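You operate a simulated robot arm through the tools that you are given. There is no shell and no other tool. Be economical: measure what you need, move in short steps, check, and stop when the job is done.

The job below is to be done with a simulated two-armed robot. You get a single attempt, and the scene is never put back.

Task
On the wiring bench top, fold the rag in half, so that its two long edges meet.

The check looks at the end state, three seconds after you hand in, the way a careful person would. Anything else that was tipped, shoved, dropped, spilled or broken makes it a failure. Flat cloth is picked up by pressing the open fingertips on it (5 to 10 N) and closing them slowly along it; thin cloth reads only 2 to 8 mm in the jaws.

Robot
Two 7-joint arms with two-finger parallel grippers on one trunk, on a base that drives. Base frame: it is fixed to the floor where the robot stands at the start and does not move with it; the origin is under the middle of the robot, x ahead of it, y to its left, z up. Lengths are in m, angles in degrees, forces in N, time in s.
The left shoulder is at the start at [0.06, 0.189, 1.153], the right one opposite. With the tool pointing down near the work surface each hand reaches from about 0.1 to 0.64 m from the robot's upright axis, wherever it stands, measured 20 degrees to its own side. Places, roughly: wiring bench top [1.2, 0, 0.9]. Payload 3.43 kg a hand.
The TCP of each hand is the grasp point between the finger pads, 0.03 m short of the fingertips. In the tool frame z runs along the fingers and y along their closing line. The gripper opens to 0.094 m. The fingers are 0.028 m wide and 0.01 m thick; the gripper's body (0.05 by 0.096 m) begins 0.055 m behind the TCP.
Orientation is told as [roll, pitch, yaw] about the base's x, y, z axes, in that order, counted from this pose: with the fingers straight down and closing along the base's y, the tool's x points along the base's -x, its y along +y and its z along -z.

Tools
- The arms move only by the tool servo_tool. It takes "left_commands", "right_commands" or both (then of equal length, played together; a hand with none holds still); each is a list of rows, each a list of 3 entries, a list of its own where there are three numbers: the shift along the tool's x, y, z in m, then the turn, a rotation vector about the tool's x, y, z in degrees, then the gripper command, from -1 (shut) to 1 (fully open), values between in proportion. In form: [[[dx, dy, dz], [rx, ry, rz], grip], ...]. A call has 1 to 12 rows; each row is the pose to reach, as a shift and turn from the pose commanded when the call began, along the tool's axes at that moment. Each row takes 0.2 s and may step no farther than 0.05 m and 8.6 degrees from the row before; otherwise, or with a gripper value out of range, the whole call is refused. A pose out of reach is approached as far as the arm can. The call stops where the force on the tool passes 40 N (or 10 N more than at its start, if that is more) or the arm is blocked; 0.2 s more then pass. Each finger travels about 0.153 m/s and halts on what it meets, pressing with about 41 N; the grip force reading is that of the motor and also rises with nothing between the fingers. The clock runs only during rows and for 0.2 s after the last one: add rows that repeat a pose to give the fingers time. The reply holds the time, the measured pose of the TCP, the force on the tool along the base axes, the opening and the grip force, in the units named above and with some noise, with the torque about the TCP (base axes, N m) and any sound that the robot's microphone picked up.
- Cameras (640 x 400 px; columns grow to the right, rows downward): "scene" is now at [-0.0012, 0.0161, 1.683]; the picture's right is [0.25, -0.97, 0.00], its down [-0.88, -0.23, -0.41] and it looks along [0.40, 0.10, -0.91] (base axes); focal length 263 px, centre (320, 200). "left" rides on the left gripper at [0.076, -0.014, -0.102] in its tool frame; the picture's right is [0.18, 0.98, 0.00], its down [-0.75, 0.14, -0.64] and it looks along [-0.63, 0.12, 0.77] (tool axes); focal length 243 px, centre (320, 200). "right" rides on the right gripper at [0.076, 0.014, -0.102] in its tool frame; the picture's right is [-0.18, 0.98, 0.00], its down [-0.75, -0.14, -0.64] and it looks along [-0.63, -0.12, 0.77] (tool axes); focal length 243 px, centre (320, 200). There is no depth. A picture from a camera that has moved, and an enlarged one, comes with that camera's place and axes in the base frame and with its lens.
- grab_frame(camera): a new picture of that camera. No time passes.
- lift_body(by): slides the trunk up (or, below 0, down) by that many m; the arms and the scene camera ride with it, the base frame stays. It gives what a move gives, with no picture.
- drive_base(legs): drives the robot by 1 to 6 legs, each [ahead, left, turn to the left] in m, m and degrees, along the robot's own axes; the way and the turn of a leg run together, so that a leg with both is an arc; at most 1.5 m and 180 degrees a leg. The arms and the cameras ride along, it lands a little off, and it stops where it bumps. It gives what a move gives.
- head_to(pan, tilt): turns the head with the scene camera to pan (to the left, within 86 degrees either way) and tilt (down, from -29 to 69), counted from straight ahead of the robot. It gives what a move gives.
- enlarge(camera, box): a new picture of the part [left, top, right, bottom] of that camera's present view, enlarged. No time passes.
- finish_job(): hands the job in; it is judged then, once.

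Go step by step. Nothing tells you exact positions but the pictures and the camera data: compare them with the known pose of the tool, close in by small moves and look again before you grip or let go. The budget is 120 turns and 92 pictures, counting those below and the enlarged ones. Unless the task says otherwise, let go and move clear before handing in, and close with one line.

The tools are called after "Call:" as name(argument=value, ...) on one line, values as JSON. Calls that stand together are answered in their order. servo_tool: Moves the arms, as the interface text tells. Its arguments: {"type":"object","properties":{"left_commands":{"type":"array"},"right_commands":{"type":"array"}},"required":[]} The other tools are called the same way: lift_body (by) slides the trunk up or down; drive_base (legs) drives the base; head_to (pan, tilt) turns the head that bears the scene camera; grab_frame (camera) takes a picture; enlarge (camera, box) takes an enlarged picture of a part of a camera's view; finish_job () hands the job in.

At the start:

```text
time_s: 0.0
left_ee_pos: [0.4064, 0.0713, 1.0866]
left_tcp_rot: [0.0, 0.0, 0.0]
left_wrist_force: [0.4, 0.5, 0.4]
left_moment: [-0.02, 0.0, 0.0]
left_gripper_width: 0.0939
left_grasp_force: 0.1
right_ee_pos: [0.3031, -0.1731, 1.0236]
right_tcp_rot: [0.0, 0.0, 0.0]
right_wrist_force: [0.1, 0.4, 0.5]
right_moment: [-0.01, -0.03, 0.03]
right_gripper_width: 0.0941
right_grasp_force: 0.1
trunk travel left (down, up): [-0.825, 0.165]
robot x, y, heading: [0.0036, -0.0013, 0.0]
head pan, tilt: [14.6, 65.7]
```

scene: 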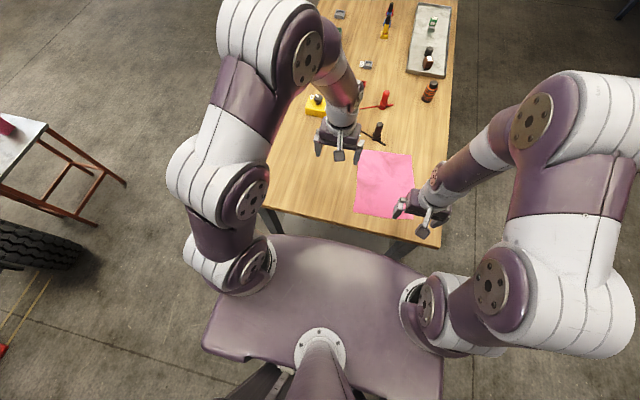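
right: 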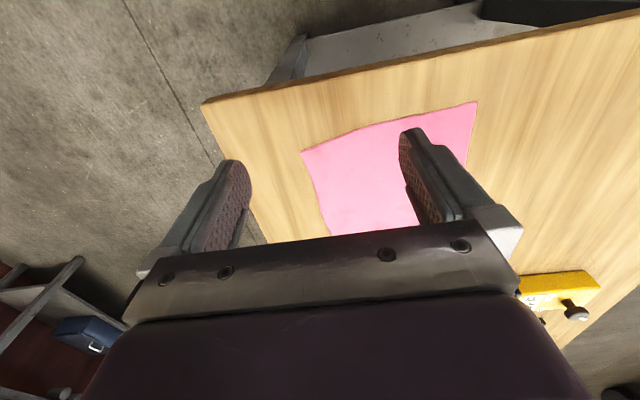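
left: 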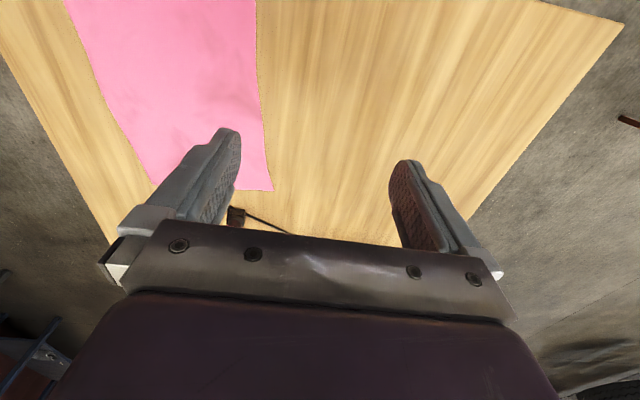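

The pink rag lies on the near right part of the bench, with the tool and bottle farther back. I'll zoom in to measure its corners.

Call:
enlarge(camera="scene", box=[300, 80, 460, 260])

Call:
head_to(pan=0, tilt=60)

```text
2.22 times, centred on (380, 170) of scene
camera zoom: at [-0.0012, 0.0161, 1.683], right [0.25, -0.97, 0.0], down [-0.88, -0.23, -0.41], along [0.4, 0.1, -0.91], focal length 584 px, centre (187, 267)
```

zoom: 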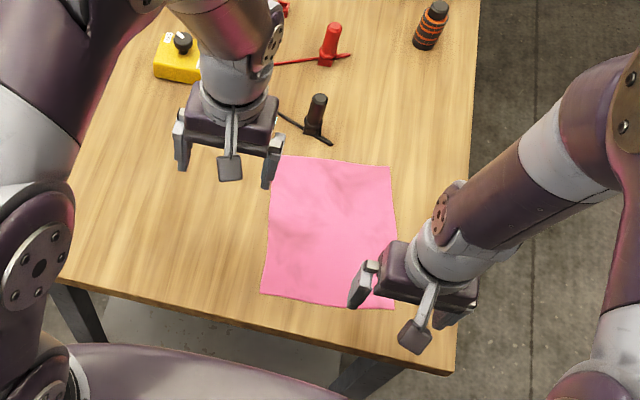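

```text
time_s: 0.8
left_ee_pos: [0.4072, 0.0713, 1.0872]
left_tcp_rot: [0.0, 0.0, 0.0]
left_wrist_force: [-1.1, -0.3, -0.4]
left_moment: [0.03, -0.01, -0.06]
left_gripper_width: 0.094
left_grasp_force: 0.1
right_ee_pos: [0.3025, -0.1733, 1.0231]
right_tcp_rot: [-0.1, 0.0, 0.0]
right_wrist_force: [0.7, -0.4, 0.4]
right_moment: [0.02, -0.01, -0.01]
right_gripper_width: 0.0942
right_grasp_force: 0.0
trunk travel left (down, up): [-0.825, 0.165]
robot x, y, heading: [0.0013, -0.0036, 0.0]
head pan, tilt: [0.0, 60.0]
```

Call:
grab_frame(camera="scene")

```text
87 pictures are left
camera scene: at [0.0075, 0.0011, 1.6893], right [0.0, -1.0, 0.0], down [-0.87, 0.0, -0.5], along [0.5, 0.0, -0.87], focal length 263 px, centre (320, 200)
```

scene: 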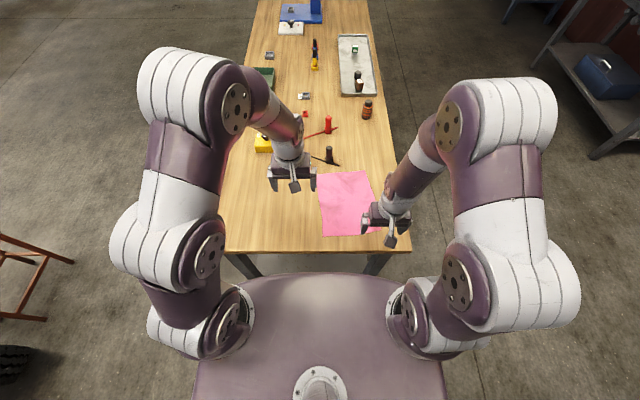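

The rag is about 0.27 m along x (long edges at y≈-0.01 and y≈-0.21) and the bench's right edge is at y≈-0.33. I'll drive round to the bench's right side so that both hands can work on the long edges side by side.

Call:
drive_base(legs=[[-0.3, 0, 0], [0, -0.85, 0], [0.81, 0, 0], [0, 0, 90]])

Call:
grab_frame(camera="scene")

```text
time_s: 14.9
left_ee_pos: [0.4479, -0.4516, 1.0869]
left_tcp_rot: [0.0, 0.0, 91.8]
left_wrist_force: [0.2, 0.6, -0.4]
left_moment: [0.0, 0.03, 0.0]
left_gripper_width: 0.0941
left_grasp_force: 0.1
right_ee_pos: [0.6942, -0.5456, 1.0242]
right_tcp_rot: [0.0, 0.0, 91.8]
right_wrist_force: [-0.3, 0.3, 0.7]
right_moment: [0.01, -0.01, 0.0]
right_gripper_width: 0.0941
right_grasp_force: 0.1
trunk travel left (down, up): [-0.825, 0.165]
robot x, y, heading: [0.5294, -0.8504, 92.0]
head pan, tilt: [0.0, 60.0]
```

```text
86 pictures are left
camera scene: at [0.5326, -0.8472, 1.6894], right [1.0, 0.03, 0.0], down [0.03, -0.87, -0.5], along [-0.02, 0.5, -0.87], focal length 263 px, centre (320, 200)
```

scene: 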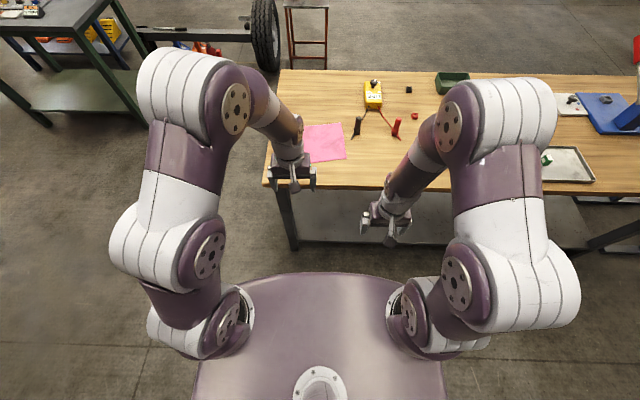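

The way was clear and the rag is ahead of the robot. I'll move closer by 0.18 m, square up the heading, and look again.

Call:
drive_base(legs=[[0, 0, -1.9], [0.18, 0.02, 0]])

Call:
enlarge(camera="scene", box=[220, 60, 420, 260])

Call:
grab_frame(camera="left")

Call:
grab_frame(camera="right")

```text
time_s: 16.7
left_ee_pos: [0.4402, -0.2698, 1.0886]
left_tcp_rot: [0.0, -0.1, 89.9]
left_wrist_force: [0.2, 0.4, 0.0]
left_moment: [-0.01, -0.01, -0.01]
left_gripper_width: 0.094
left_grasp_force: 0.0
right_ee_pos: [0.6842, -0.3726, 1.0243]
right_tcp_rot: [0.1, -0.1, 90.1]
right_wrist_force: [0.3, -0.6, -0.4]
right_moment: [-0.02, 0.05, 0.0]
right_gripper_width: 0.094
right_grasp_force: 0.1
trunk travel left (down, up): [-0.825, 0.165]
robot x, y, heading: [0.5124, -0.6761, 89.7]
head pan, tilt: [0.0, 60.0]
```

```text
2.00 times, centred on (320, 160) of scene
camera zoom: at [0.5128, -0.6694, 1.6894], right [1.0, 0.0, 0.0], down [0.0, -0.87, -0.5], along [0.0, 0.5, -0.87], focal length 526 px, centre (320, 280)
```

zoom: 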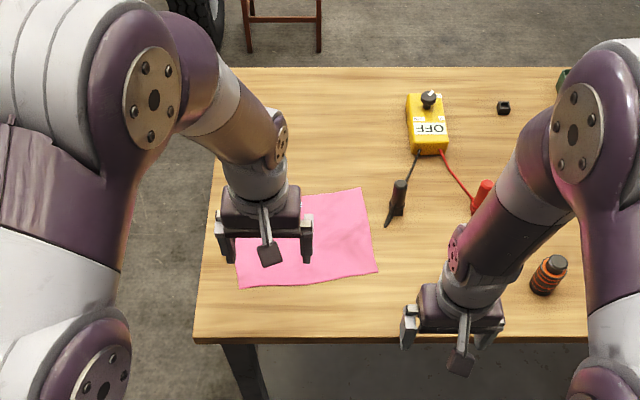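

```text
84 pictures are left
camera left: at [0.4564, -0.347, 1.1913], right [-0.98, -0.18, 0.0], down [-0.14, 0.75, 0.64], along [-0.12, 0.63, -0.77], focal length 243 px, centre (320, 200)
```

left: 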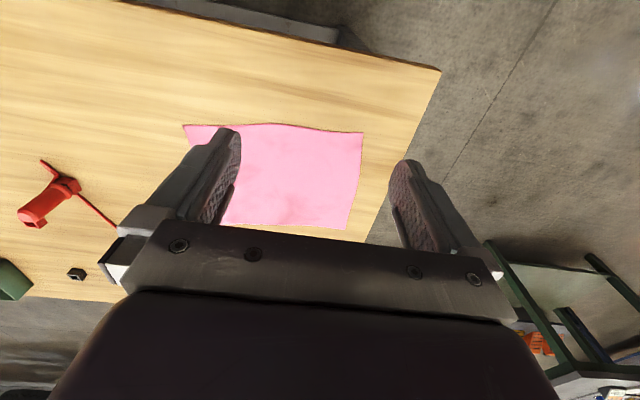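

```text
83 pictures are left
camera right: at [0.6691, -0.4486, 1.1266], right [-0.98, 0.18, 0.0], down [0.14, 0.75, 0.64], along [0.12, 0.63, -0.77], focal length 243 px, centre (320, 200)
```

right: 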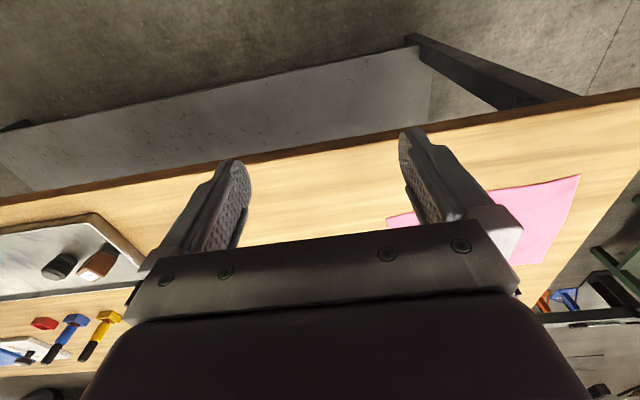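

Comparing the two viewpoints puts the cloth at z≈0.857 (higher than 0.81), with its near long edge from (0.365,-0.207) to (0.617,-0.174), turned about 7.5°. I'll turn the robot to match so the hands align with the rag.

Call:
drive_base(legs=[[0, 0, 7.7], [0.04, -0.044, 0]])

Call:
enlarge(camera="scene", box=[220, 60, 420, 260])

```text
time_s: 18.3
left_ee_pos: [0.4224, -0.2405, 1.088]
left_tcp_rot: [-0.1, -0.1, 97.7]
left_wrist_force: [-0.3, 1.0, 0.4]
left_moment: [0.01, 0.0, 0.0]
left_gripper_width: 0.0943
left_grasp_force: 0.0
right_ee_pos: [0.6776, -0.3102, 1.0246]
right_tcp_rot: [-0.1, -0.1, 97.5]
right_wrist_force: [-0.2, -1.2, -0.5]
right_moment: [0.04, -0.03, 0.02]
right_gripper_width: 0.094
right_grasp_force: 0.1
trunk travel left (down, up): [-0.825, 0.165]
robot x, y, heading: [0.5504, -0.6366, 97.8]
head pan, tilt: [0.0, 60.0]
```

```text
2.00 times, centred on (320, 160) of scene
camera zoom: at [0.5468, -0.6272, 1.6894], right [0.99, 0.13, 0.0], down [0.12, -0.86, -0.5], along [-0.06, 0.5, -0.87], focal length 526 px, centre (320, 280)
```

zoom: 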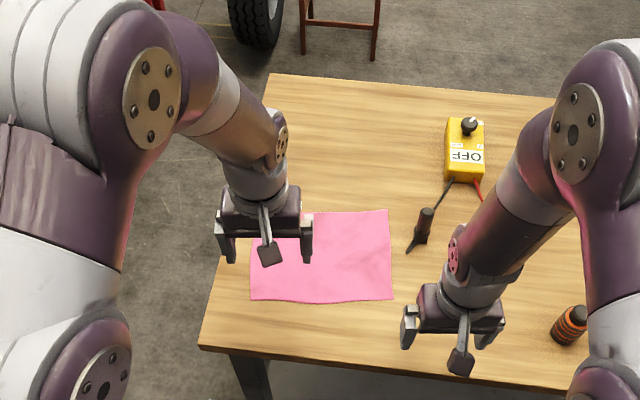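

The rag is now square to the robot: near edge 0.438 m ahead of the camera, far edge 0.640 m, spanning from -0.123 to +0.130 m sideways. I'll bring both hands over the near-edge corners, stop about 3 cm above the cloth, and look.

Call:
servo_tool(left_commands=[[[-0.01, 0.004, 0.034], [0, 0, 0], -0.15], [[-0.02, 0.008, 0.068], [0, 0, 0], -0.15], [[-0.03, 0.012, 0.102], [0, 0, 0], -0.15], [[-0.04, 0.016, 0.136], [0, 0, 0], -0.15], [[-0.05, 0.019, 0.171], [0, 0, 0], -0.15], [[-0.05, 0.019, 0.171], [0, 0, 0], -0.15]], right_commands=[[[-0.031, 0.016, 0.022], [0, 0, 0], -0.15], [[-0.062, 0.032, 0.043], [0, 0, 0], -0.15], [[-0.093, 0.048, 0.065], [0, 0, 0], -0.15], [[-0.124, 0.064, 0.087], [0, 0, 0], -0.15], [[-0.154, 0.081, 0.108], [0, 0, 0], -0.15], [[-0.154, 0.081, 0.108], [0, 0, 0], -0.15]])

Call:
enlarge(camera="scene", box=[220, 60, 420, 260])

Call:
grab_frame(camera="left")

Call:
grab_frame(camera="right")

```text
time_s: 19.7
left_ee_pos: [0.4003, -0.192, 0.9177]
left_tcp_rot: [0.0, 0.0, 97.6]
left_wrist_force: [-0.4, 0.4, -0.5]
left_moment: [0.03, 0.02, -0.01]
left_gripper_width: 0.0399
left_grasp_force: 0.1
right_ee_pos: [0.5809, -0.1673, 0.9188]
right_tcp_rot: [0.0, 0.1, 97.6]
right_wrist_force: [0.8, -0.3, -0.2]
right_moment: [0.02, 0.04, 0.0]
right_gripper_width: 0.0403
right_grasp_force: 0.1
trunk travel left (down, up): [-0.825, 0.165]
robot x, y, heading: [0.5495, -0.6268, 97.7]
head pan, tilt: [0.0, 60.0]
```

```text
2.00 times, centred on (320, 160) of scene
camera zoom: at [0.5501, -0.6252, 1.6894], right [0.99, 0.13, 0.0], down [0.11, -0.86, -0.5], along [-0.07, 0.5, -0.87], focal length 526 px, centre (320, 280)
```

zoom: 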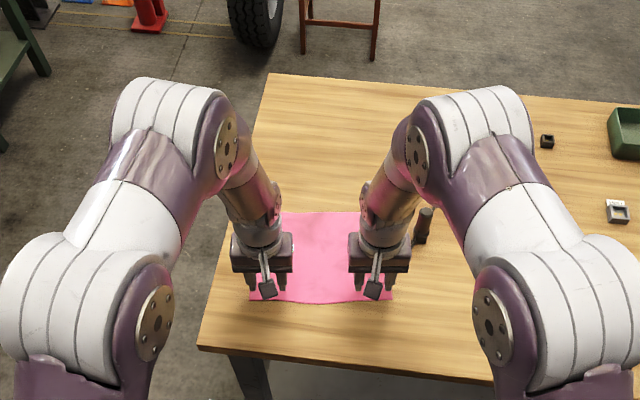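

```text
80 pictures are left
camera left: at [0.426, -0.2661, 1.0215], right [-0.95, -0.31, 0.0], down [-0.24, 0.73, 0.64], along [-0.2, 0.61, -0.77], focal length 243 px, centre (320, 200)
```

left: 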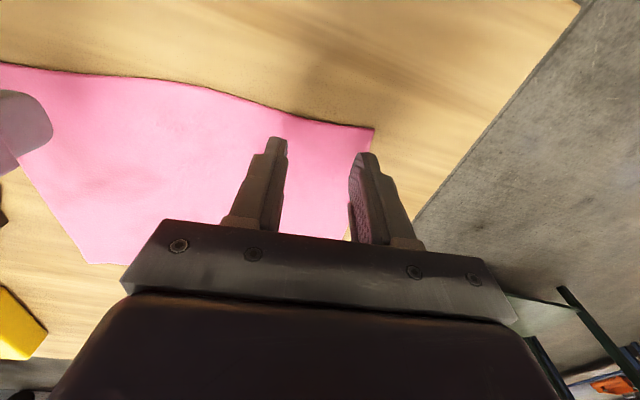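

```text
79 pictures are left
camera right: at [0.5756, -0.2449, 1.0202], right [-1.0, 0.05, 0.0], down [0.04, 0.77, 0.64], along [0.03, 0.64, -0.77], focal length 243 px, centre (320, 200)
```

right: 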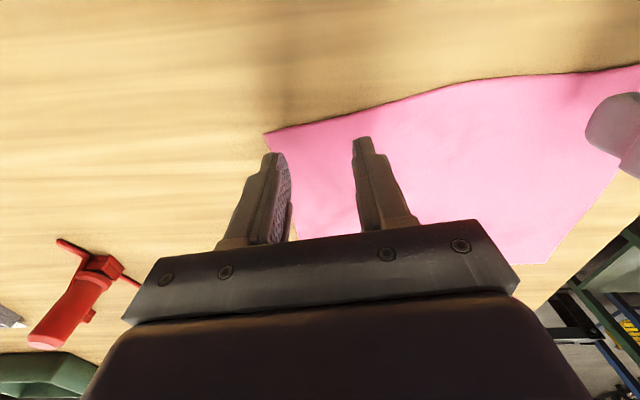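

Both hands are over the near corners and the projected fingertip contacts fall just inside the cloth edges. I'll shift slightly inward and descend to find the surface.

Call:
servo_tool(left_commands=[[[-0.004, 0, 0.012], [0, 0, 0], -0.15], [[-0.004, 0, 0.022], [0, 0, 0], -0.15], [[-0.004, 0, 0.025], [0, 0, 0], -0.15]], right_commands=[[[-0.006, 0, 0.012], [0, 0, 0], -0.15], [[-0.006, 0, 0.022], [0, 0, 0], -0.15], [[-0.006, 0, 0.025], [0, 0, 0], -0.15]])

Call:
grab_frame(camera="left")

Call:
grab_frame(camera="right")

```text
time_s: 20.5
left_ee_pos: [0.3997, -0.186, 0.8913]
left_tcp_rot: [0.0, -0.1, 97.6]
left_wrist_force: [0.1, -0.7, 2.0]
left_moment: [-0.06, 0.0, -0.02]
left_gripper_width: 0.04
left_grasp_force: 0.1
right_ee_pos: [0.5795, -0.16, 0.8917]
right_tcp_rot: [0.0, 0.1, 97.6]
right_wrist_force: [-0.1, -1.2, 2.7]
right_moment: [-0.05, -0.02, -0.02]
right_gripper_width: 0.0397
right_grasp_force: 0.1
trunk travel left (down, up): [-0.825, 0.165]
robot x, y, heading: [0.5504, -0.6306, 97.5]
head pan, tilt: [0.0, 60.0]
```

```text
78 pictures are left
camera left: at [0.4246, -0.2612, 0.9954], right [-0.95, -0.31, 0.0], down [-0.24, 0.73, 0.64], along [-0.2, 0.61, -0.77], focal length 243 px, centre (320, 200)
```

left: 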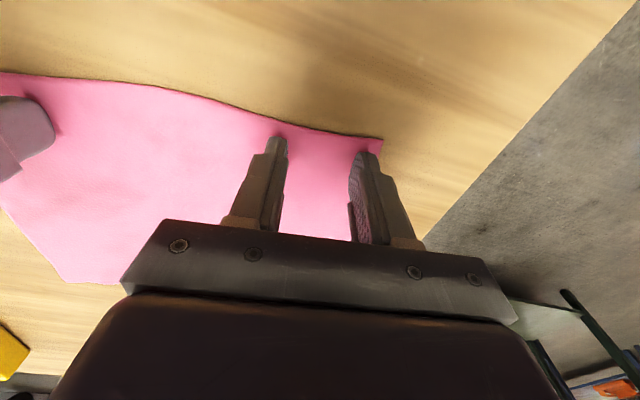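

```text
77 pictures are left
camera right: at [0.5742, -0.2372, 0.9938], right [-1.0, 0.05, 0.0], down [0.04, 0.77, 0.64], along [0.03, 0.64, -0.77], focal length 243 px, centre (320, 200)
```

right: 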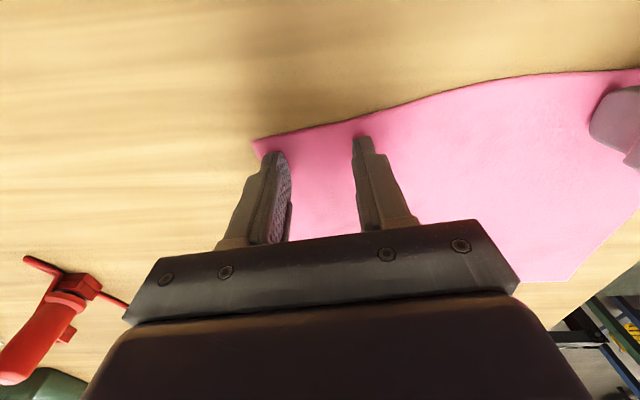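

The fingertips have touched down (2–3 N) just inside the edge at both corners. I'll press slightly harder, to 5–10 N.

Call:
servo_tool(left_commands=[[[0, 0, 0.002], [0, 0, 0], -0.15], [[0, 0, 0.002], [0, 0, 0], -0.15]], right_commands=[[[0, 0, 0.002], [0, 0, 0], -0.15], [[0, 0, 0.002], [0, 0, 0], -0.15]])

```text
time_s: 21.1
left_ee_pos: [0.3994, -0.1872, 0.8919]
left_tcp_rot: [0.0, -0.2, 97.5]
left_wrist_force: [0.7, 1.5, 7.4]
left_moment: [0.03, 0.02, -0.02]
left_gripper_width: 0.0398
left_grasp_force: 0.1
right_ee_pos: [0.5794, -0.1615, 0.8915]
right_tcp_rot: [0.0, -0.3, 97.6]
right_wrist_force: [2.7, 1.5, 22.3]
right_moment: [-0.07, -0.2, 0.03]
right_gripper_width: 0.0393
right_grasp_force: 0.1
trunk travel left (down, up): [-0.825, 0.165]
robot x, y, heading: [0.5495, -0.6309, 97.6]
head pan, tilt: [0.0, 60.0]
```

Left presses at 7 N while the right is at 22 N, so I back the right off 1 mm and then close both slowly.

Call:
servo_tool(left_commands=[[[0, 0, 0], [0, 0, 0], -0.15], [[0, 0, 0], [0, 0, 0], -0.25], [[0, 0, 0], [0, 0, 0], -0.35], [[0, 0, 0], [0, 0, 0], -0.45], [[0, 0, 0], [0, 0, 0], -0.55], [[0, 0, 0], [0, 0, 0], -0.65], [[0, 0, 0], [0, 0, 0], -0.75], [[0, 0, 0], [0, 0, 0], -0.85], [[0, 0, 0], [0, 0, 0], -0.95], [[0, 0, 0], [0, 0, 0], -1], [[0, 0, 0], [0, 0, 0], -1]], right_commands=[[[0, 0, -0.0013], [0, 0, 0], -0.15], [[0, 0, -0.0013], [0, 0, 0], -0.25], [[0, 0, -0.0013], [0, 0, 0], -0.35], [[0, 0, -0.0013], [0, 0, 0], -0.45], [[0, 0, -0.0013], [0, 0, 0], -0.55], [[0, 0, -0.0013], [0, 0, 0], -0.65], [[0, 0, -0.0013], [0, 0, 0], -0.75], [[0, 0, -0.0013], [0, 0, 0], -0.85], [[0, 0, -0.0013], [0, 0, 0], -0.95], [[0, 0, -0.0013], [0, 0, 0], -1], [[0, 0, -0.0013], [0, 0, 0], -1]])

Call:
grab_frame(camera="left")

Call:
grab_frame(camera="right")

```text
time_s: 23.5
left_ee_pos: [0.3985, -0.1869, 0.8916]
left_tcp_rot: [0.0, -0.3, 97.6]
left_wrist_force: [0.1, 1.2, 29.9]
left_moment: [-0.12, 0.06, -0.01]
left_gripper_width: 0.0024
left_grasp_force: 37.0
right_ee_pos: [0.5801, -0.1627, 0.8913]
right_tcp_rot: [0.0, 0.0, 97.6]
right_wrist_force: [0.7, -0.4, 4.5]
right_moment: [-0.03, -0.01, -0.02]
right_gripper_width: 0.0
right_grasp_force: 33.1
trunk travel left (down, up): [-0.825, 0.165]
robot x, y, heading: [0.5464, -0.6322, 97.8]
head pan, tilt: [0.0, 60.0]
```

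```text
76 pictures are left
camera left: at [0.4247, -0.2629, 0.9947], right [-0.95, -0.31, 0.0], down [-0.24, 0.73, 0.64], along [-0.2, 0.61, -0.76], focal length 243 px, centre (320, 200)
```

left: 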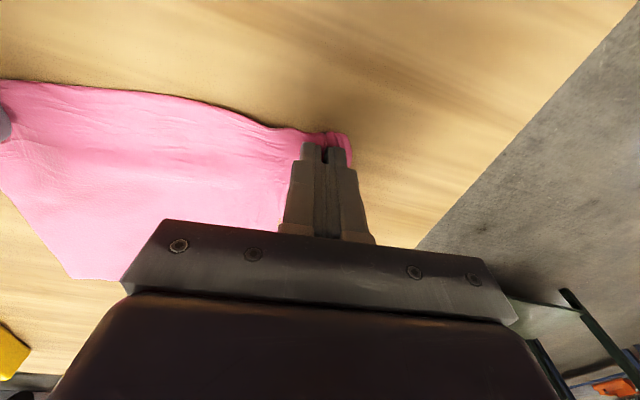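

```text
75 pictures are left
camera right: at [0.5746, -0.2395, 0.9936], right [-1.0, 0.05, 0.0], down [0.04, 0.76, 0.64], along [0.03, 0.64, -0.77], focal length 243 px, centre (320, 200)
```

right: 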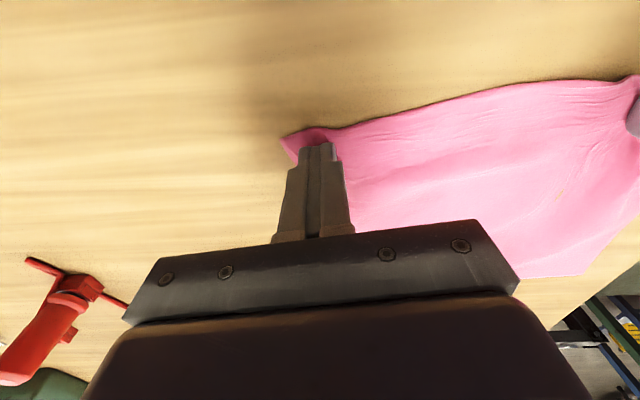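

The left hand has the cloth (2.4 mm) but the right closed empty. I'll reopen the right in place to spread the cloth back, press a bit firmer, and close again.

Call:
servo_tool(right_commands=[[[0, 0, 0], [0, 0, 0], -0.6], [[0, 0, 0], [0, 0, 0], -0.15], [[0, 0, 0.0008], [0, 0, 0], -0.15], [[0, 0, 0.0008], [0, 0, 0], -0.15]], left_commands=[[[0, 0, -0.002], [0, 0, 0], -1], [[0, 0, -0.002], [0, 0, 0], -1], [[0, 0, -0.002], [0, 0, 0], -1], [[0, 0, -0.002], [0, 0, 0], -1]])

Call:
grab_frame(camera="right")

```text
time_s: 24.5
left_ee_pos: [0.398, -0.1893, 0.8919]
left_tcp_rot: [0.1, 0.0, 97.7]
left_wrist_force: [1.2, 0.1, 1.7]
left_moment: [0.01, -0.01, -0.02]
left_gripper_width: 0.0023
left_grasp_force: 37.1
right_ee_pos: [0.5791, -0.1619, 0.8915]
right_tcp_rot: [0.0, -0.2, 97.6]
right_wrist_force: [2.6, -2.1, 25.4]
right_moment: [-0.22, -0.03, 0.09]
right_gripper_width: 0.0366
right_grasp_force: 0.0
trunk travel left (down, up): [-0.825, 0.165]
robot x, y, heading: [0.5487, -0.6333, 97.6]
head pan, tilt: [0.0, 60.0]
```

```text
74 pictures are left
camera right: at [0.5742, -0.2385, 0.9931], right [-1.0, 0.05, 0.0], down [0.04, 0.76, 0.65], along [0.03, 0.64, -0.76], focal length 243 px, centre (320, 200)
```

right: 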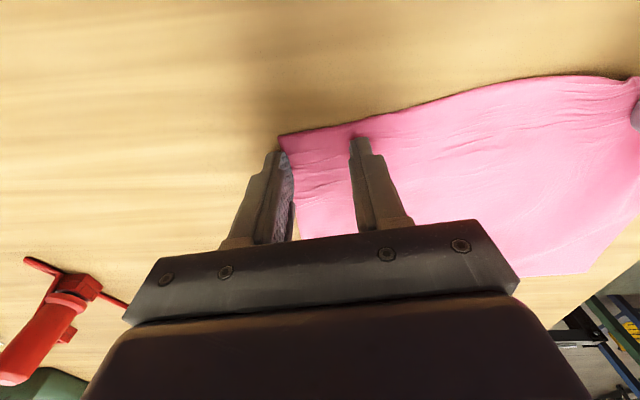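

The outer right finger now sits just off the cloth. I'll lift the right hand, shift it 22 mm inward, and press again.

Call:
servo_tool(right_commands=[[[0, 0, -0.01], [0, 0, 0], -0.15], [[0, 0.022, -0.01], [0, 0, 0], -0.15], [[0, 0.022, -0.003], [0, 0, 0], -0.15], [[0, 0.022, -0.0008], [0, 0, 0], -0.15], [[0, 0.022, -0.0008], [0, 0, 0], -0.15]])

Call:
grab_frame(camera="right")

```text
time_s: 25.7
left_ee_pos: [0.398, -0.1887, 0.892]
left_tcp_rot: [0.0, 0.0, 97.6]
left_wrist_force: [0.0, -0.4, 1.4]
left_moment: [0.0, 0.0, -0.01]
left_gripper_width: 0.0026
left_grasp_force: 36.7
right_ee_pos: [0.5576, -0.1628, 0.893]
right_tcp_rot: [-0.1, 0.0, 97.6]
right_wrist_force: [1.5, -1.2, 11.1]
right_moment: [-0.1, -0.15, -0.05]
right_gripper_width: 0.04
right_grasp_force: 0.0
trunk travel left (down, up): [-0.825, 0.165]
robot x, y, heading: [0.5509, -0.6302, 97.9]
head pan, tilt: [0.0, 60.0]
```

```text
73 pictures are left
camera right: at [0.5519, -0.2403, 0.9934], right [-1.0, 0.05, 0.0], down [0.04, 0.76, 0.64], along [0.03, 0.64, -0.77], focal length 243 px, centre (320, 200)
```

right: 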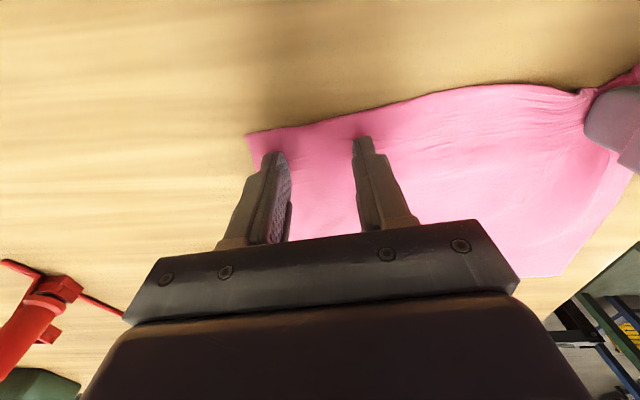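

Both right fingertips are now on the cloth with 11 N, so I close the right slowly.

Call:
servo_tool(right_commands=[[[0, 0, 0], [0, 0, 0], -0.25], [[0, 0, 0], [0, 0, 0], -0.35], [[0, 0, 0], [0, 0, 0], -0.45], [[0, 0, 0], [0, 0, 0], -0.55], [[0, 0, 0], [0, 0, 0], -0.65], [[0, 0, 0], [0, 0, 0], -0.75], [[0, 0, 0], [0, 0, 0], -0.85], [[0, 0, 0], [0, 0, 0], -0.95], [[0, 0, 0], [0, 0, 0], -1], [[0, 0, 0], [0, 0, 0], -1]])

Call:
grab_frame(camera="right")

```text
time_s: 27.9
left_ee_pos: [0.3989, -0.188, 0.8925]
left_tcp_rot: [0.0, -0.1, 97.6]
left_wrist_force: [12.8, 1.7, -0.4]
left_moment: [0.08, -0.44, -0.03]
left_gripper_width: 0.0025
left_grasp_force: 37.5
right_ee_pos: [0.5572, -0.164, 0.8907]
right_tcp_rot: [0.0, 0.0, 97.5]
right_wrist_force: [-12.5, -0.8, 17.9]
right_moment: [-0.16, 0.32, 0.03]
right_gripper_width: 0.0023
right_grasp_force: 36.9
trunk travel left (down, up): [-0.825, 0.165]
robot x, y, heading: [0.5458, -0.6332, 97.9]
head pan, tilt: [0.0, 60.0]
```

```text
72 pictures are left
camera right: at [0.5517, -0.2406, 0.9933], right [-1.0, 0.05, 0.0], down [0.04, 0.76, 0.64], along [0.03, 0.64, -0.77], focal length 243 px, centre (320, 200)
```

right: 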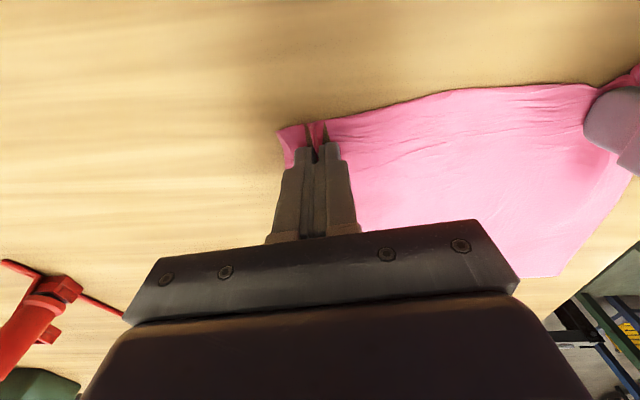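

Both hands hold cloth, but the fingers cover a 28 mm deep strip, which would be left curled under after folding. I'll spread the cloth back out by opening in place, then regrip a shallower border with the tools tilted.

Call:
servo_tool(left_commands=[[[0, 0, 0.001], [0, 0, 0], -0.9], [[0, 0, 0.001], [0, 0, 0], -0.7], [[0, 0, 0.001], [0, 0, 0], -0.5], [[0, 0, 0.001], [0, 0, 0], -0.3], [[0, 0, 0.001], [0, 0, 0], -0.15], [[0, 0, 0.001], [0, 0, 0], -0.05], [[0, 0, -0.015], [0, 0, 0], -0.05], [[0, 0, -0.04], [0, 0, 0], -0.15], [[0.03, 0, -0.08], [0, 0, 0], -0.15]], right_commands=[[[0, 0, -0.001], [0, 0, 0], -0.9], [[0, 0, -0.001], [0, 0, 0], -0.7], [[0, 0, -0.001], [0, 0, 0], -0.5], [[0, 0, -0.001], [0, 0, 0], -0.3], [[0, 0, -0.001], [0, 0, 0], -0.15], [[0, 0, -0.001], [0, 0, 0], -0.05], [[0, 0, -0.015], [0, 0, 0], -0.05], [[0, 0, -0.04], [0, 0, 0], -0.15], [[0.03, 0, -0.08], [0, 0, 0], -0.15]])

Call:
enlarge(camera="scene", box=[260, 120, 380, 220])

Call:
grab_frame(camera="left")

Call:
grab_frame(camera="right")

```text
time_s: 29.9
left_ee_pos: [0.4045, -0.2187, 0.9725]
left_tcp_rot: [0.1, -0.1, 97.5]
left_wrist_force: [0.3, 0.2, 0.4]
left_moment: [0.06, 0.01, -0.01]
left_gripper_width: 0.0396
left_grasp_force: 0.1
right_ee_pos: [0.5616, -0.1984, 0.9724]
right_tcp_rot: [0.1, -0.2, 97.7]
right_wrist_force: [-0.6, -0.7, 0.3]
right_moment: [0.03, -0.02, -0.01]
right_gripper_width: 0.04
right_grasp_force: 0.0
trunk travel left (down, up): [-0.825, 0.165]
robot x, y, heading: [0.5492, -0.632, 97.7]
head pan, tilt: [0.0, 60.0]
```

```text
4.00 times, centred on (320, 170) of scene
camera zoom: at [0.5501, -0.6296, 1.6892], right [0.99, 0.13, 0.0], down [0.11, -0.86, -0.5], along [-0.07, 0.5, -0.86], focal length 1052 px, centre (320, 320)
```

zoom: 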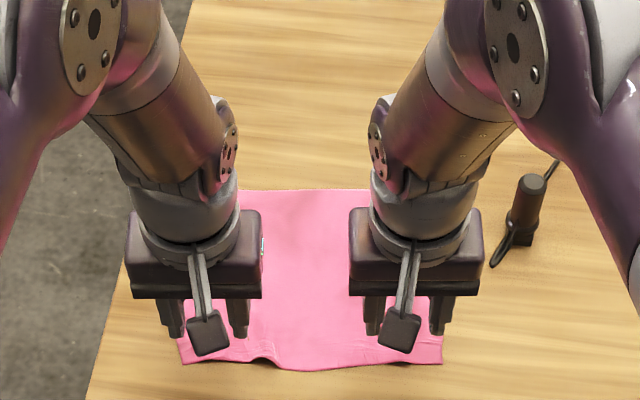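

```text
70 pictures are left
camera left: at [0.4299, -0.295, 1.0768], right [-0.95, -0.31, 0.0], down [-0.24, 0.73, 0.64], along [-0.2, 0.61, -0.76], focal length 243 px, centre (320, 200)
```

left: 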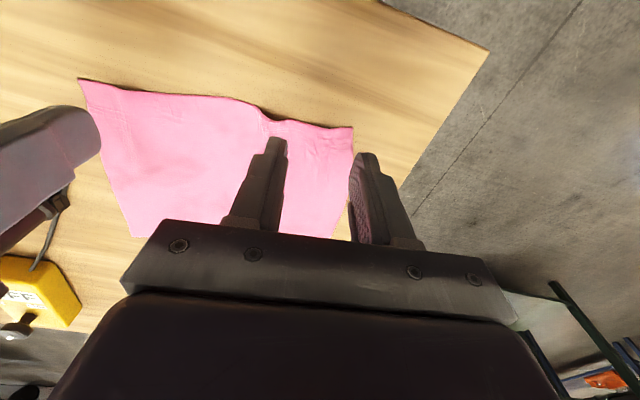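

```text
69 pictures are left
camera right: at [0.5557, -0.2739, 1.0749], right [-1.0, 0.05, 0.0], down [0.04, 0.76, 0.64], along [0.03, 0.64, -0.76], focal length 243 px, centre (320, 200)
```

right: 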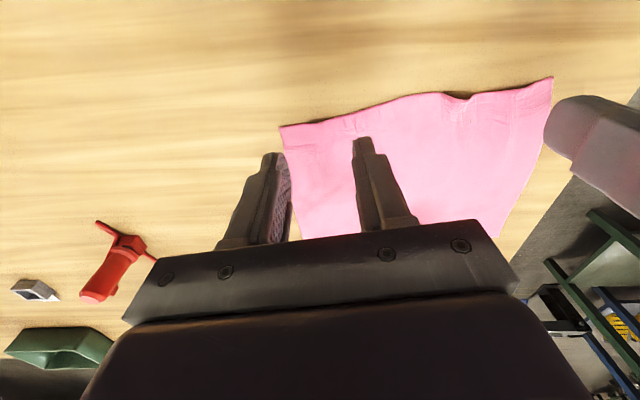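

The cloth spread back nicely, its near edge still at 0.435 m ahead and 0.23 m wide. I'll tilt both tools 30° (fingers pointing away) and hover so only the finger corners will press about 8 mm inside the edge.

Call:
servo_tool(left_commands=[[[-0.003, -0.001, 0.015], [0, -7.5, 0], -0.15], [[-0.006, -0.002, 0.03], [0, -15, 0], -0.15], [[-0.01, -0.003, 0.045], [0, -22.5, 0], -0.15], [[-0.0133, -0.003, 0.06], [0, -30, 0], -0.15], [[-0.0133, -0.003, 0.068], [0, -30, 0], -0.15]], right_commands=[[[-0.003, -0.001, 0.015], [0, -7.5, 0], -0.15], [[-0.006, -0.002, 0.03], [0, -15, 0], -0.15], [[-0.01, -0.003, 0.045], [0, -22.5, 0], -0.15], [[-0.014, -0.003, 0.06], [0, -30, 0], -0.15], [[-0.014, -0.003, 0.068], [0, -30, 0], -0.15]])

Call:
grab_frame(camera="left")

Call:
grab_frame(camera="right")

```text
time_s: 31.1
left_ee_pos: [0.3961, -0.2055, 0.9104]
left_tcp_rot: [2.1, -27.5, 97.4]
left_wrist_force: [-0.3, -1.0, -0.3]
left_moment: [-0.02, -0.01, 0.01]
left_gripper_width: 0.04
left_grasp_force: 0.1
left hand out of reach, approached as far as the arm can: row 4, 5
right_ee_pos: [0.5594, -0.1781, 0.903]
right_tcp_rot: [0.0, -29.9, 97.6]
right_wrist_force: [-0.3, 0.1, 0.1]
right_moment: [-0.02, 0.01, 0.01]
right_gripper_width: 0.0398
right_grasp_force: 0.0
right hand out of reach, approached as far as the arm can: row 4
trunk travel left (down, up): [-0.825, 0.165]
robot x, y, heading: [0.5522, -0.6312, 97.7]
head pan, tilt: [0.0, 60.0]
```

```text
68 pictures are left
camera left: at [0.431, -0.3168, 0.9667], right [-0.95, -0.31, -0.05], down [-0.16, 0.35, 0.92], along [-0.26, 0.88, -0.39], focal length 243 px, centre (320, 200)
```

left: 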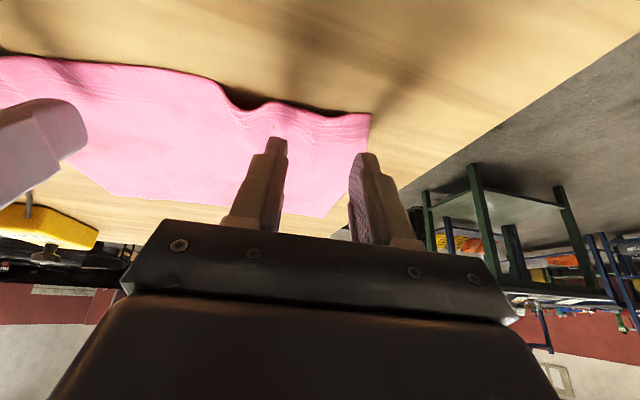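

```text
67 pictures are left
camera right: at [0.5612, -0.2961, 0.9536], right [-1.0, 0.03, 0.09], down [0.1, 0.35, 0.93], along [-0.01, 0.94, -0.35], focal length 243 px, centre (320, 200)
```

right: 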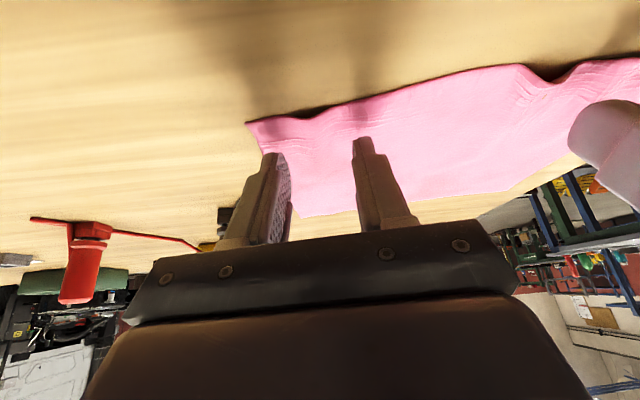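

The 30° tilt is at the arm's limit here, so I'll ease to about 18° and recheck.

Call:
servo_tool(left_commands=[[[-0.003, -0.003, 0.001], [0, 6, 0], -0.15], [[-0.005, -0.003, 0.003], [0, 12, 0], -0.15], [[-0.005, -0.003, 0.003], [0, 12, 0], -0.15]], right_commands=[[[-0.003, -0.002, -0.001], [0, 6, 0], -0.15], [[-0.004, -0.002, -0.002], [0, 12, 0], -0.15], [[-0.004, -0.002, -0.002], [0, 12, 0], -0.15]])

Call:
grab_frame(camera="left")

Call:
grab_frame(camera="right")

```text
time_s: 31.9
left_ee_pos: [0.3985, -0.2, 0.911]
left_tcp_rot: [2.0, -15.4, 97.8]
left_wrist_force: [0.7, -1.1, -0.2]
left_moment: [0.04, 0.01, 0.04]
left_gripper_width: 0.0402
left_grasp_force: 0.1
right_ee_pos: [0.5636, -0.1767, 0.9075]
right_tcp_rot: [0.0, -18.0, 97.7]
right_wrist_force: [1.2, -0.7, -0.1]
right_moment: [0.02, -0.05, 0.0]
right_gripper_width: 0.0396
right_grasp_force: 0.0
trunk travel left (down, up): [-0.825, 0.165]
robot x, y, heading: [0.5528, -0.6354, 97.5]
head pan, tilt: [0.0, 60.0]
```

```text
66 pictures are left
camera left: at [0.4325, -0.2983, 0.9901], right [-0.95, -0.32, -0.02], down [-0.19, 0.53, 0.82], along [-0.25, 0.78, -0.57], focal length 243 px, centre (320, 200)
```

left: 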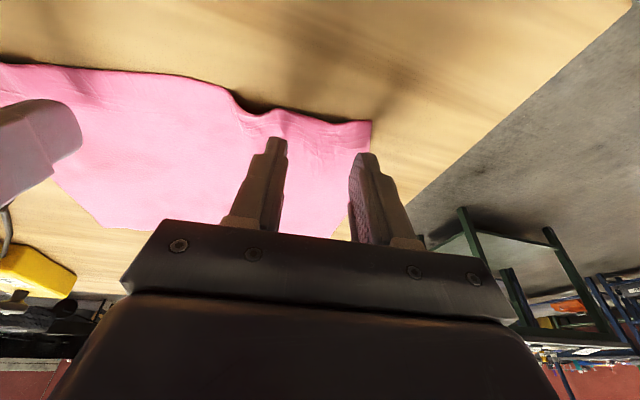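

```text
65 pictures are left
camera right: at [0.562, -0.2816, 0.9809], right [-1.0, 0.04, 0.06], down [0.07, 0.53, 0.84], along [0.01, 0.85, -0.53], focal length 243 px, centre (320, 200)
```

right: 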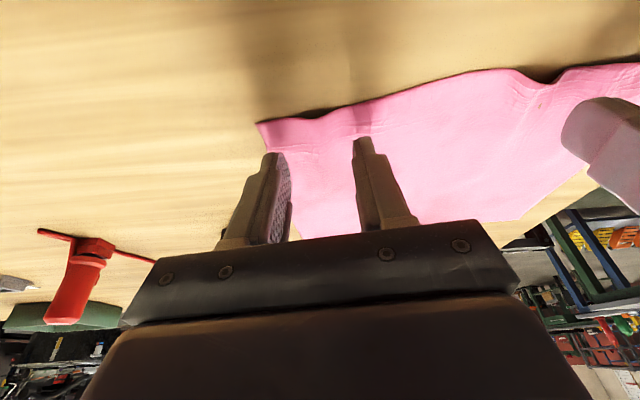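

Contacts will be about 7 mm inside the edge. I'll shift each hand slightly inward, level the left tool and descend to touch.

Call:
servo_tool(left_commands=[[[-0.001, -0.01, 0.005], [2, -2.6, 0], -0.15], [[0.0015, -0.01, 0.012], [2, -2.6, 0], -0.15], [[0.0026, -0.01, 0.0165], [2, -2.6, 0], -0.15], [[0.0026, -0.01, 0.0165], [2, -2.6, 0], -0.15]], right_commands=[[[0.001, 0.004, 0.004], [0, 0, 0], -0.15], [[0.003, 0.004, 0.009], [0, 0, 0], -0.15], [[0.0042, 0.004, 0.0125], [0, 0, 0], -0.15], [[0.0042, 0.004, 0.0125], [0, 0, 0], -0.15]])

Call:
grab_frame(camera="left")

Call:
grab_frame(camera="right")

```text
time_s: 32.9
left_ee_pos: [0.4101, -0.1958, 0.8946]
left_tcp_rot: [0.1, -18.1, 97.8]
left_wrist_force: [0.3, -0.4, 0.0]
left_moment: [0.01, 0.01, -0.01]
left_gripper_width: 0.0398
left_grasp_force: 0.0
right_ee_pos: [0.5602, -0.1755, 0.8949]
right_tcp_rot: [0.0, -18.2, 97.7]
right_wrist_force: [-0.2, 1.4, 11.8]
right_moment: [-0.01, 0.02, -0.02]
right_gripper_width: 0.0399
right_grasp_force: 0.1
trunk travel left (down, up): [-0.825, 0.165]
robot x, y, heading: [0.5494, -0.6309, 97.2]
head pan, tilt: [0.0, 60.0]
```

```text
64 pictures are left
camera left: at [0.4392, -0.2976, 0.9702], right [-0.95, -0.31, -0.06], down [-0.21, 0.49, 0.84], along [-0.23, 0.81, -0.53], focal length 243 px, centre (320, 200)
```

left: 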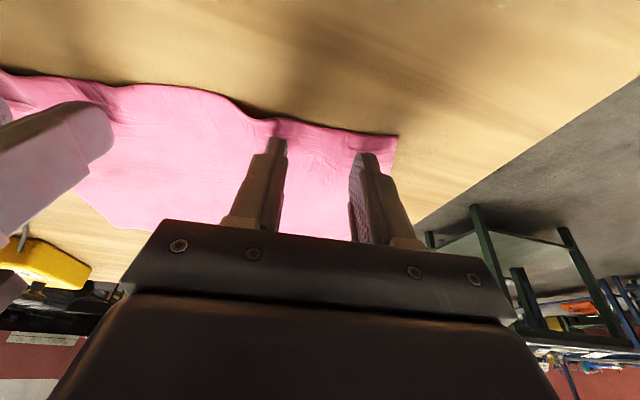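

```text
63 pictures are left
camera right: at [0.5577, -0.2801, 0.9674], right [-1.0, 0.04, 0.06], down [0.07, 0.53, 0.84], along [0.01, 0.85, -0.53], focal length 243 px, centre (320, 200)
```

right: 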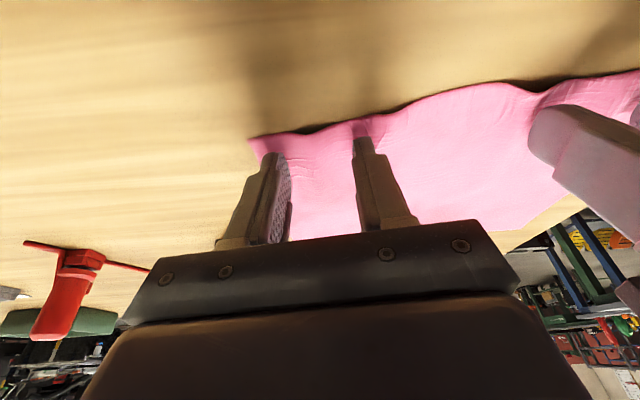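

The right presses with 12 N, the left is still slightly above. I'll lower the left a couple of millimetres and a touch outward.

Call:
servo_tool(left_commands=[[[0, 0.006, 0.001], [0, 0, 0], -0.15], [[0.0006, 0.006, 0.002], [0, 0, 0], -0.15], [[0.0008, 0.006, 0.0028], [0, 0, 0], -0.15], [[0.0008, 0.006, 0.0028], [0, 0, 0], -0.15]])

```text
time_s: 33.9
left_ee_pos: [0.4041, -0.1965, 0.8935]
left_tcp_rot: [0.0, -18.2, 97.9]
left_wrist_force: [0.4, 1.9, 17.5]
left_moment: [-0.03, 0.15, 0.0]
left_gripper_width: 0.04
left_grasp_force: 0.1
right_ee_pos: [0.5587, -0.1778, 0.8938]
right_tcp_rot: [0.0, -18.1, 97.5]
right_wrist_force: [-2.0, 4.4, 14.1]
right_moment: [0.05, 0.06, -0.01]
right_gripper_width: 0.0398
right_grasp_force: 0.0
trunk travel left (down, up): [-0.825, 0.165]
robot x, y, heading: [0.5481, -0.6321, 97.7]
head pan, tilt: [0.0, 60.0]
```

Call:
servo_tool(left_commands=[[[0, 0, -0.0006], [0, 0, 0], -0.15], [[0, 0, -0.0006], [0, 0, 0], -0.25], [[0, 0, -0.0006], [0, 0, 0], -0.35], [[0, 0, -0.0006], [0, 0, 0], -0.45], [[0, 0, -0.0006], [0, 0, 0], -0.55], [[0, 0, -0.0006], [0, 0, 0], -0.65], [[0, 0, -0.0006], [0, 0, 0], -0.75], [[0, 0, -0.0006], [0, 0, 0], -0.85], [[0, 0, -0.0006], [0, 0, 0], -0.95], [[0, 0, -0.0006], [0, 0, 0], -1], [[0, 0, -0.0006], [0, 0, 0], -1]], right_commands=[[[0, 0, 0], [0, 0, 0], -0.15], [[0, 0, 0], [0, 0, 0], -0.25], [[0, 0, 0], [0, 0, 0], -0.35], [[0, 0, 0], [0, 0, 0], -0.45], [[0, 0, 0], [0, 0, 0], -0.55], [[0, 0, 0], [0, 0, 0], -0.65], [[0, 0, 0], [0, 0, 0], -0.75], [[0, 0, 0], [0, 0, 0], -0.85], [[0, 0, 0], [0, 0, 0], -0.95], [[0, 0, 0], [0, 0, 0], -1], [[0, 0, 0], [0, 0, 0], -1]])

Call:
grab_frame(camera="left")

Call:
grab_frame(camera="right")

```text
time_s: 36.3
left_ee_pos: [0.4031, -0.1987, 0.8945]
left_tcp_rot: [-0.2, -18.2, 97.9]
left_wrist_force: [5.2, 0.8, 17.3]
left_moment: [-0.08, -0.18, 0.03]
left_gripper_width: 0.002
left_grasp_force: 36.7
right_ee_pos: [0.5595, -0.1773, 0.896]
right_tcp_rot: [0.0, -18.1, 97.7]
right_wrist_force: [-7.2, -2.1, 14.5]
right_moment: [-0.13, 0.21, -0.02]
right_gripper_width: 0.0022
right_grasp_force: 36.9
trunk travel left (down, up): [-0.825, 0.165]
robot x, y, heading: [0.5481, -0.6328, 97.6]
head pan, tilt: [0.0, 60.0]
```

```text
62 pictures are left
camera left: at [0.4332, -0.3006, 0.9688], right [-0.95, -0.31, -0.06], down [-0.21, 0.49, 0.84], along [-0.23, 0.81, -0.53], focal length 243 px, centre (320, 200)
```

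left: 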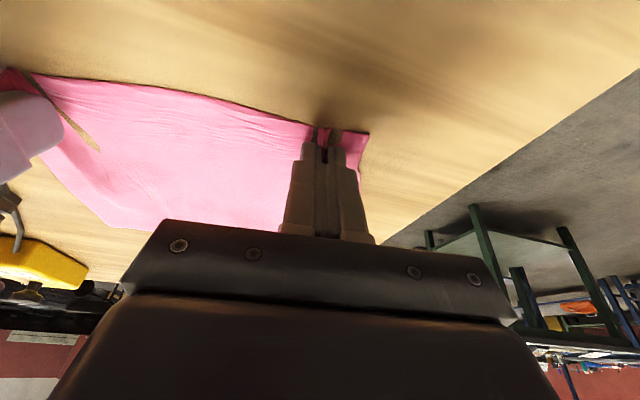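

```text
61 pictures are left
camera right: at [0.5581, -0.2826, 0.9674], right [-1.0, 0.04, 0.06], down [0.07, 0.53, 0.84], along [0.01, 0.85, -0.53], focal length 243 px, centre (320, 200)
```

right: 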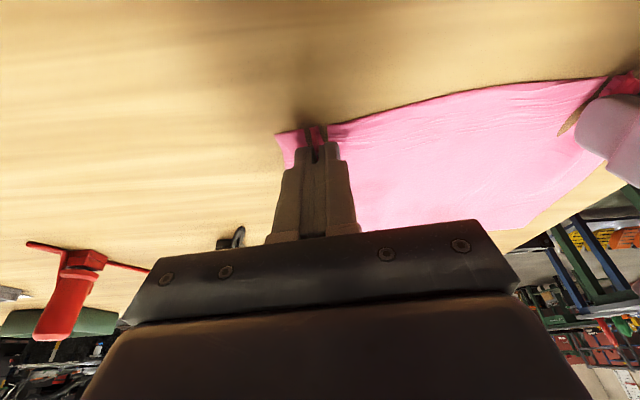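

Both hands hold the edge (about 2 mm each). Now I swing them together through the first half of the folding arc and look.

Call:
servo_tool(left_commands=[[[-0.0053, 0, -0.0112], [0, 0, 0], -1], [[-0.0107, 0, -0.0224], [0, 0, 0], -1], [[-0.0185, 0, -0.032], [0, 0, 0], -1], [[-0.0269, 0, -0.0411], [0, 0, 0], -1], [[-0.037, 0, -0.0483], [0, 0, 0], -1], [[-0.0474, 0, -0.0551], [0, 0, 0], -1], [[-0.059, 0, -0.0595], [0, 0, 0], -1], [[-0.0708, 0, -0.0634], [0, 0, 0], -1], [[-0.083, 0, -0.0645], [0, 0, 0], -1], [[-0.0956, 0, -0.0652], [0, 0, 0], -1], [[-0.108, 0, -0.063], [0, 0, 0], -1], [[-0.12, 0, -0.0606], [0, 0, 0], -1]], right_commands=[[[-0.0053, 0, -0.0112], [0, 0, 0], -1], [[-0.0107, 0, -0.0224], [0, 0, 0], -1], [[-0.0185, 0, -0.032], [0, 0, 0], -1], [[-0.0269, 0, -0.0411], [0, 0, 0], -1], [[-0.037, 0, -0.0483], [0, 0, 0], -1], [[-0.0474, 0, -0.0551], [0, 0, 0], -1], [[-0.059, 0, -0.0595], [0, 0, 0], -1], [[-0.0708, 0, -0.0634], [0, 0, 0], -1], [[-0.083, 0, -0.0645], [0, 0, 0], -1], [[-0.0956, 0, -0.0652], [0, 0, 0], -1], [[-0.108, 0, -0.063], [0, 0, 0], -1], [[-0.12, 0, -0.0606], [0, 0, 0], -1]])

Call:
enlarge(camera="scene", box=[260, 120, 380, 220])

Call:
grab_frame(camera="left")

Call:
grab_frame(camera="right")

```text
time_s: 38.9
left_ee_pos: [0.3896, -0.1023, 0.9865]
left_tcp_rot: [-0.1, -17.9, 97.9]
left_wrist_force: [8.5, 1.5, 0.6]
left_moment: [0.04, -0.28, 0.01]
left_gripper_width: 0.0018
left_grasp_force: 36.8
right_ee_pos: [0.5466, -0.0816, 0.9873]
right_tcp_rot: [0.0, -18.0, 97.6]
right_wrist_force: [-8.1, -1.3, -0.1]
right_moment: [-0.06, 0.24, -0.01]
right_gripper_width: 0.0021
right_grasp_force: 36.1
trunk travel left (down, up): [-0.825, 0.165]
robot x, y, heading: [0.5448, -0.6311, 97.6]
head pan, tilt: [0.0, 60.0]
```

```text
4.00 times, centred on (320, 170) of scene
camera zoom: at [0.5491, -0.6225, 1.6894], right [0.99, 0.13, 0.0], down [0.11, -0.86, -0.5], along [-0.07, 0.49, -0.87], focal length 1052 px, centre (320, 320)
```

zoom: 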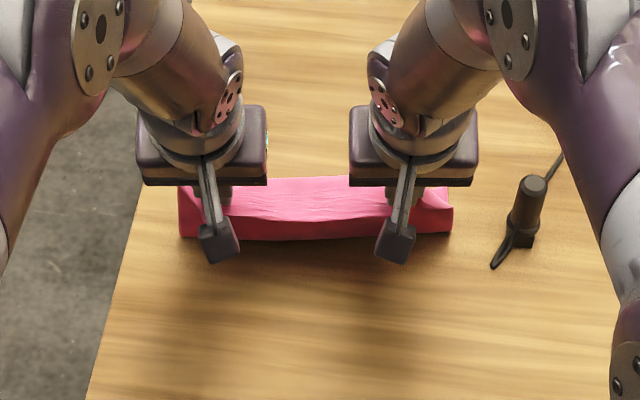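

```text
59 pictures are left
camera left: at [0.4195, -0.2033, 1.0618], right [-0.95, -0.31, -0.06], down [-0.21, 0.5, 0.84], along [-0.23, 0.81, -0.54], focal length 243 px, centre (320, 200)
```

left: 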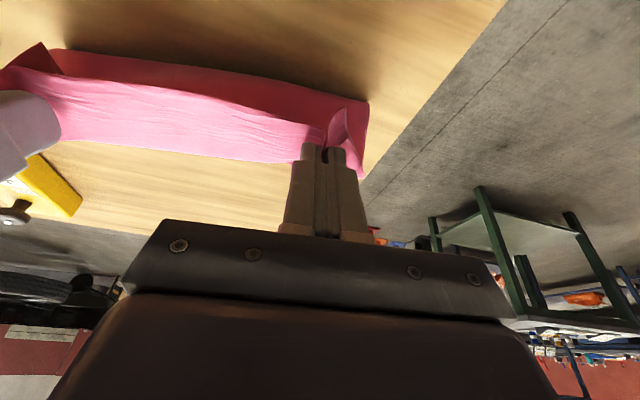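

```text
58 pictures are left
camera right: at [0.545, -0.1858, 1.0607], right [-1.0, 0.04, 0.06], down [0.07, 0.53, 0.84], along [0.01, 0.84, -0.54], focal length 243 px, centre (320, 200)
```

right: 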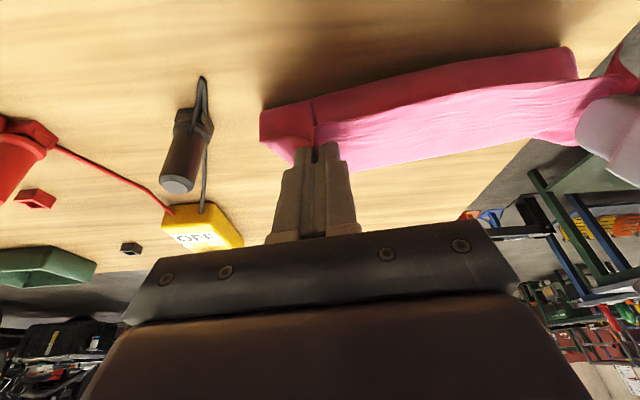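

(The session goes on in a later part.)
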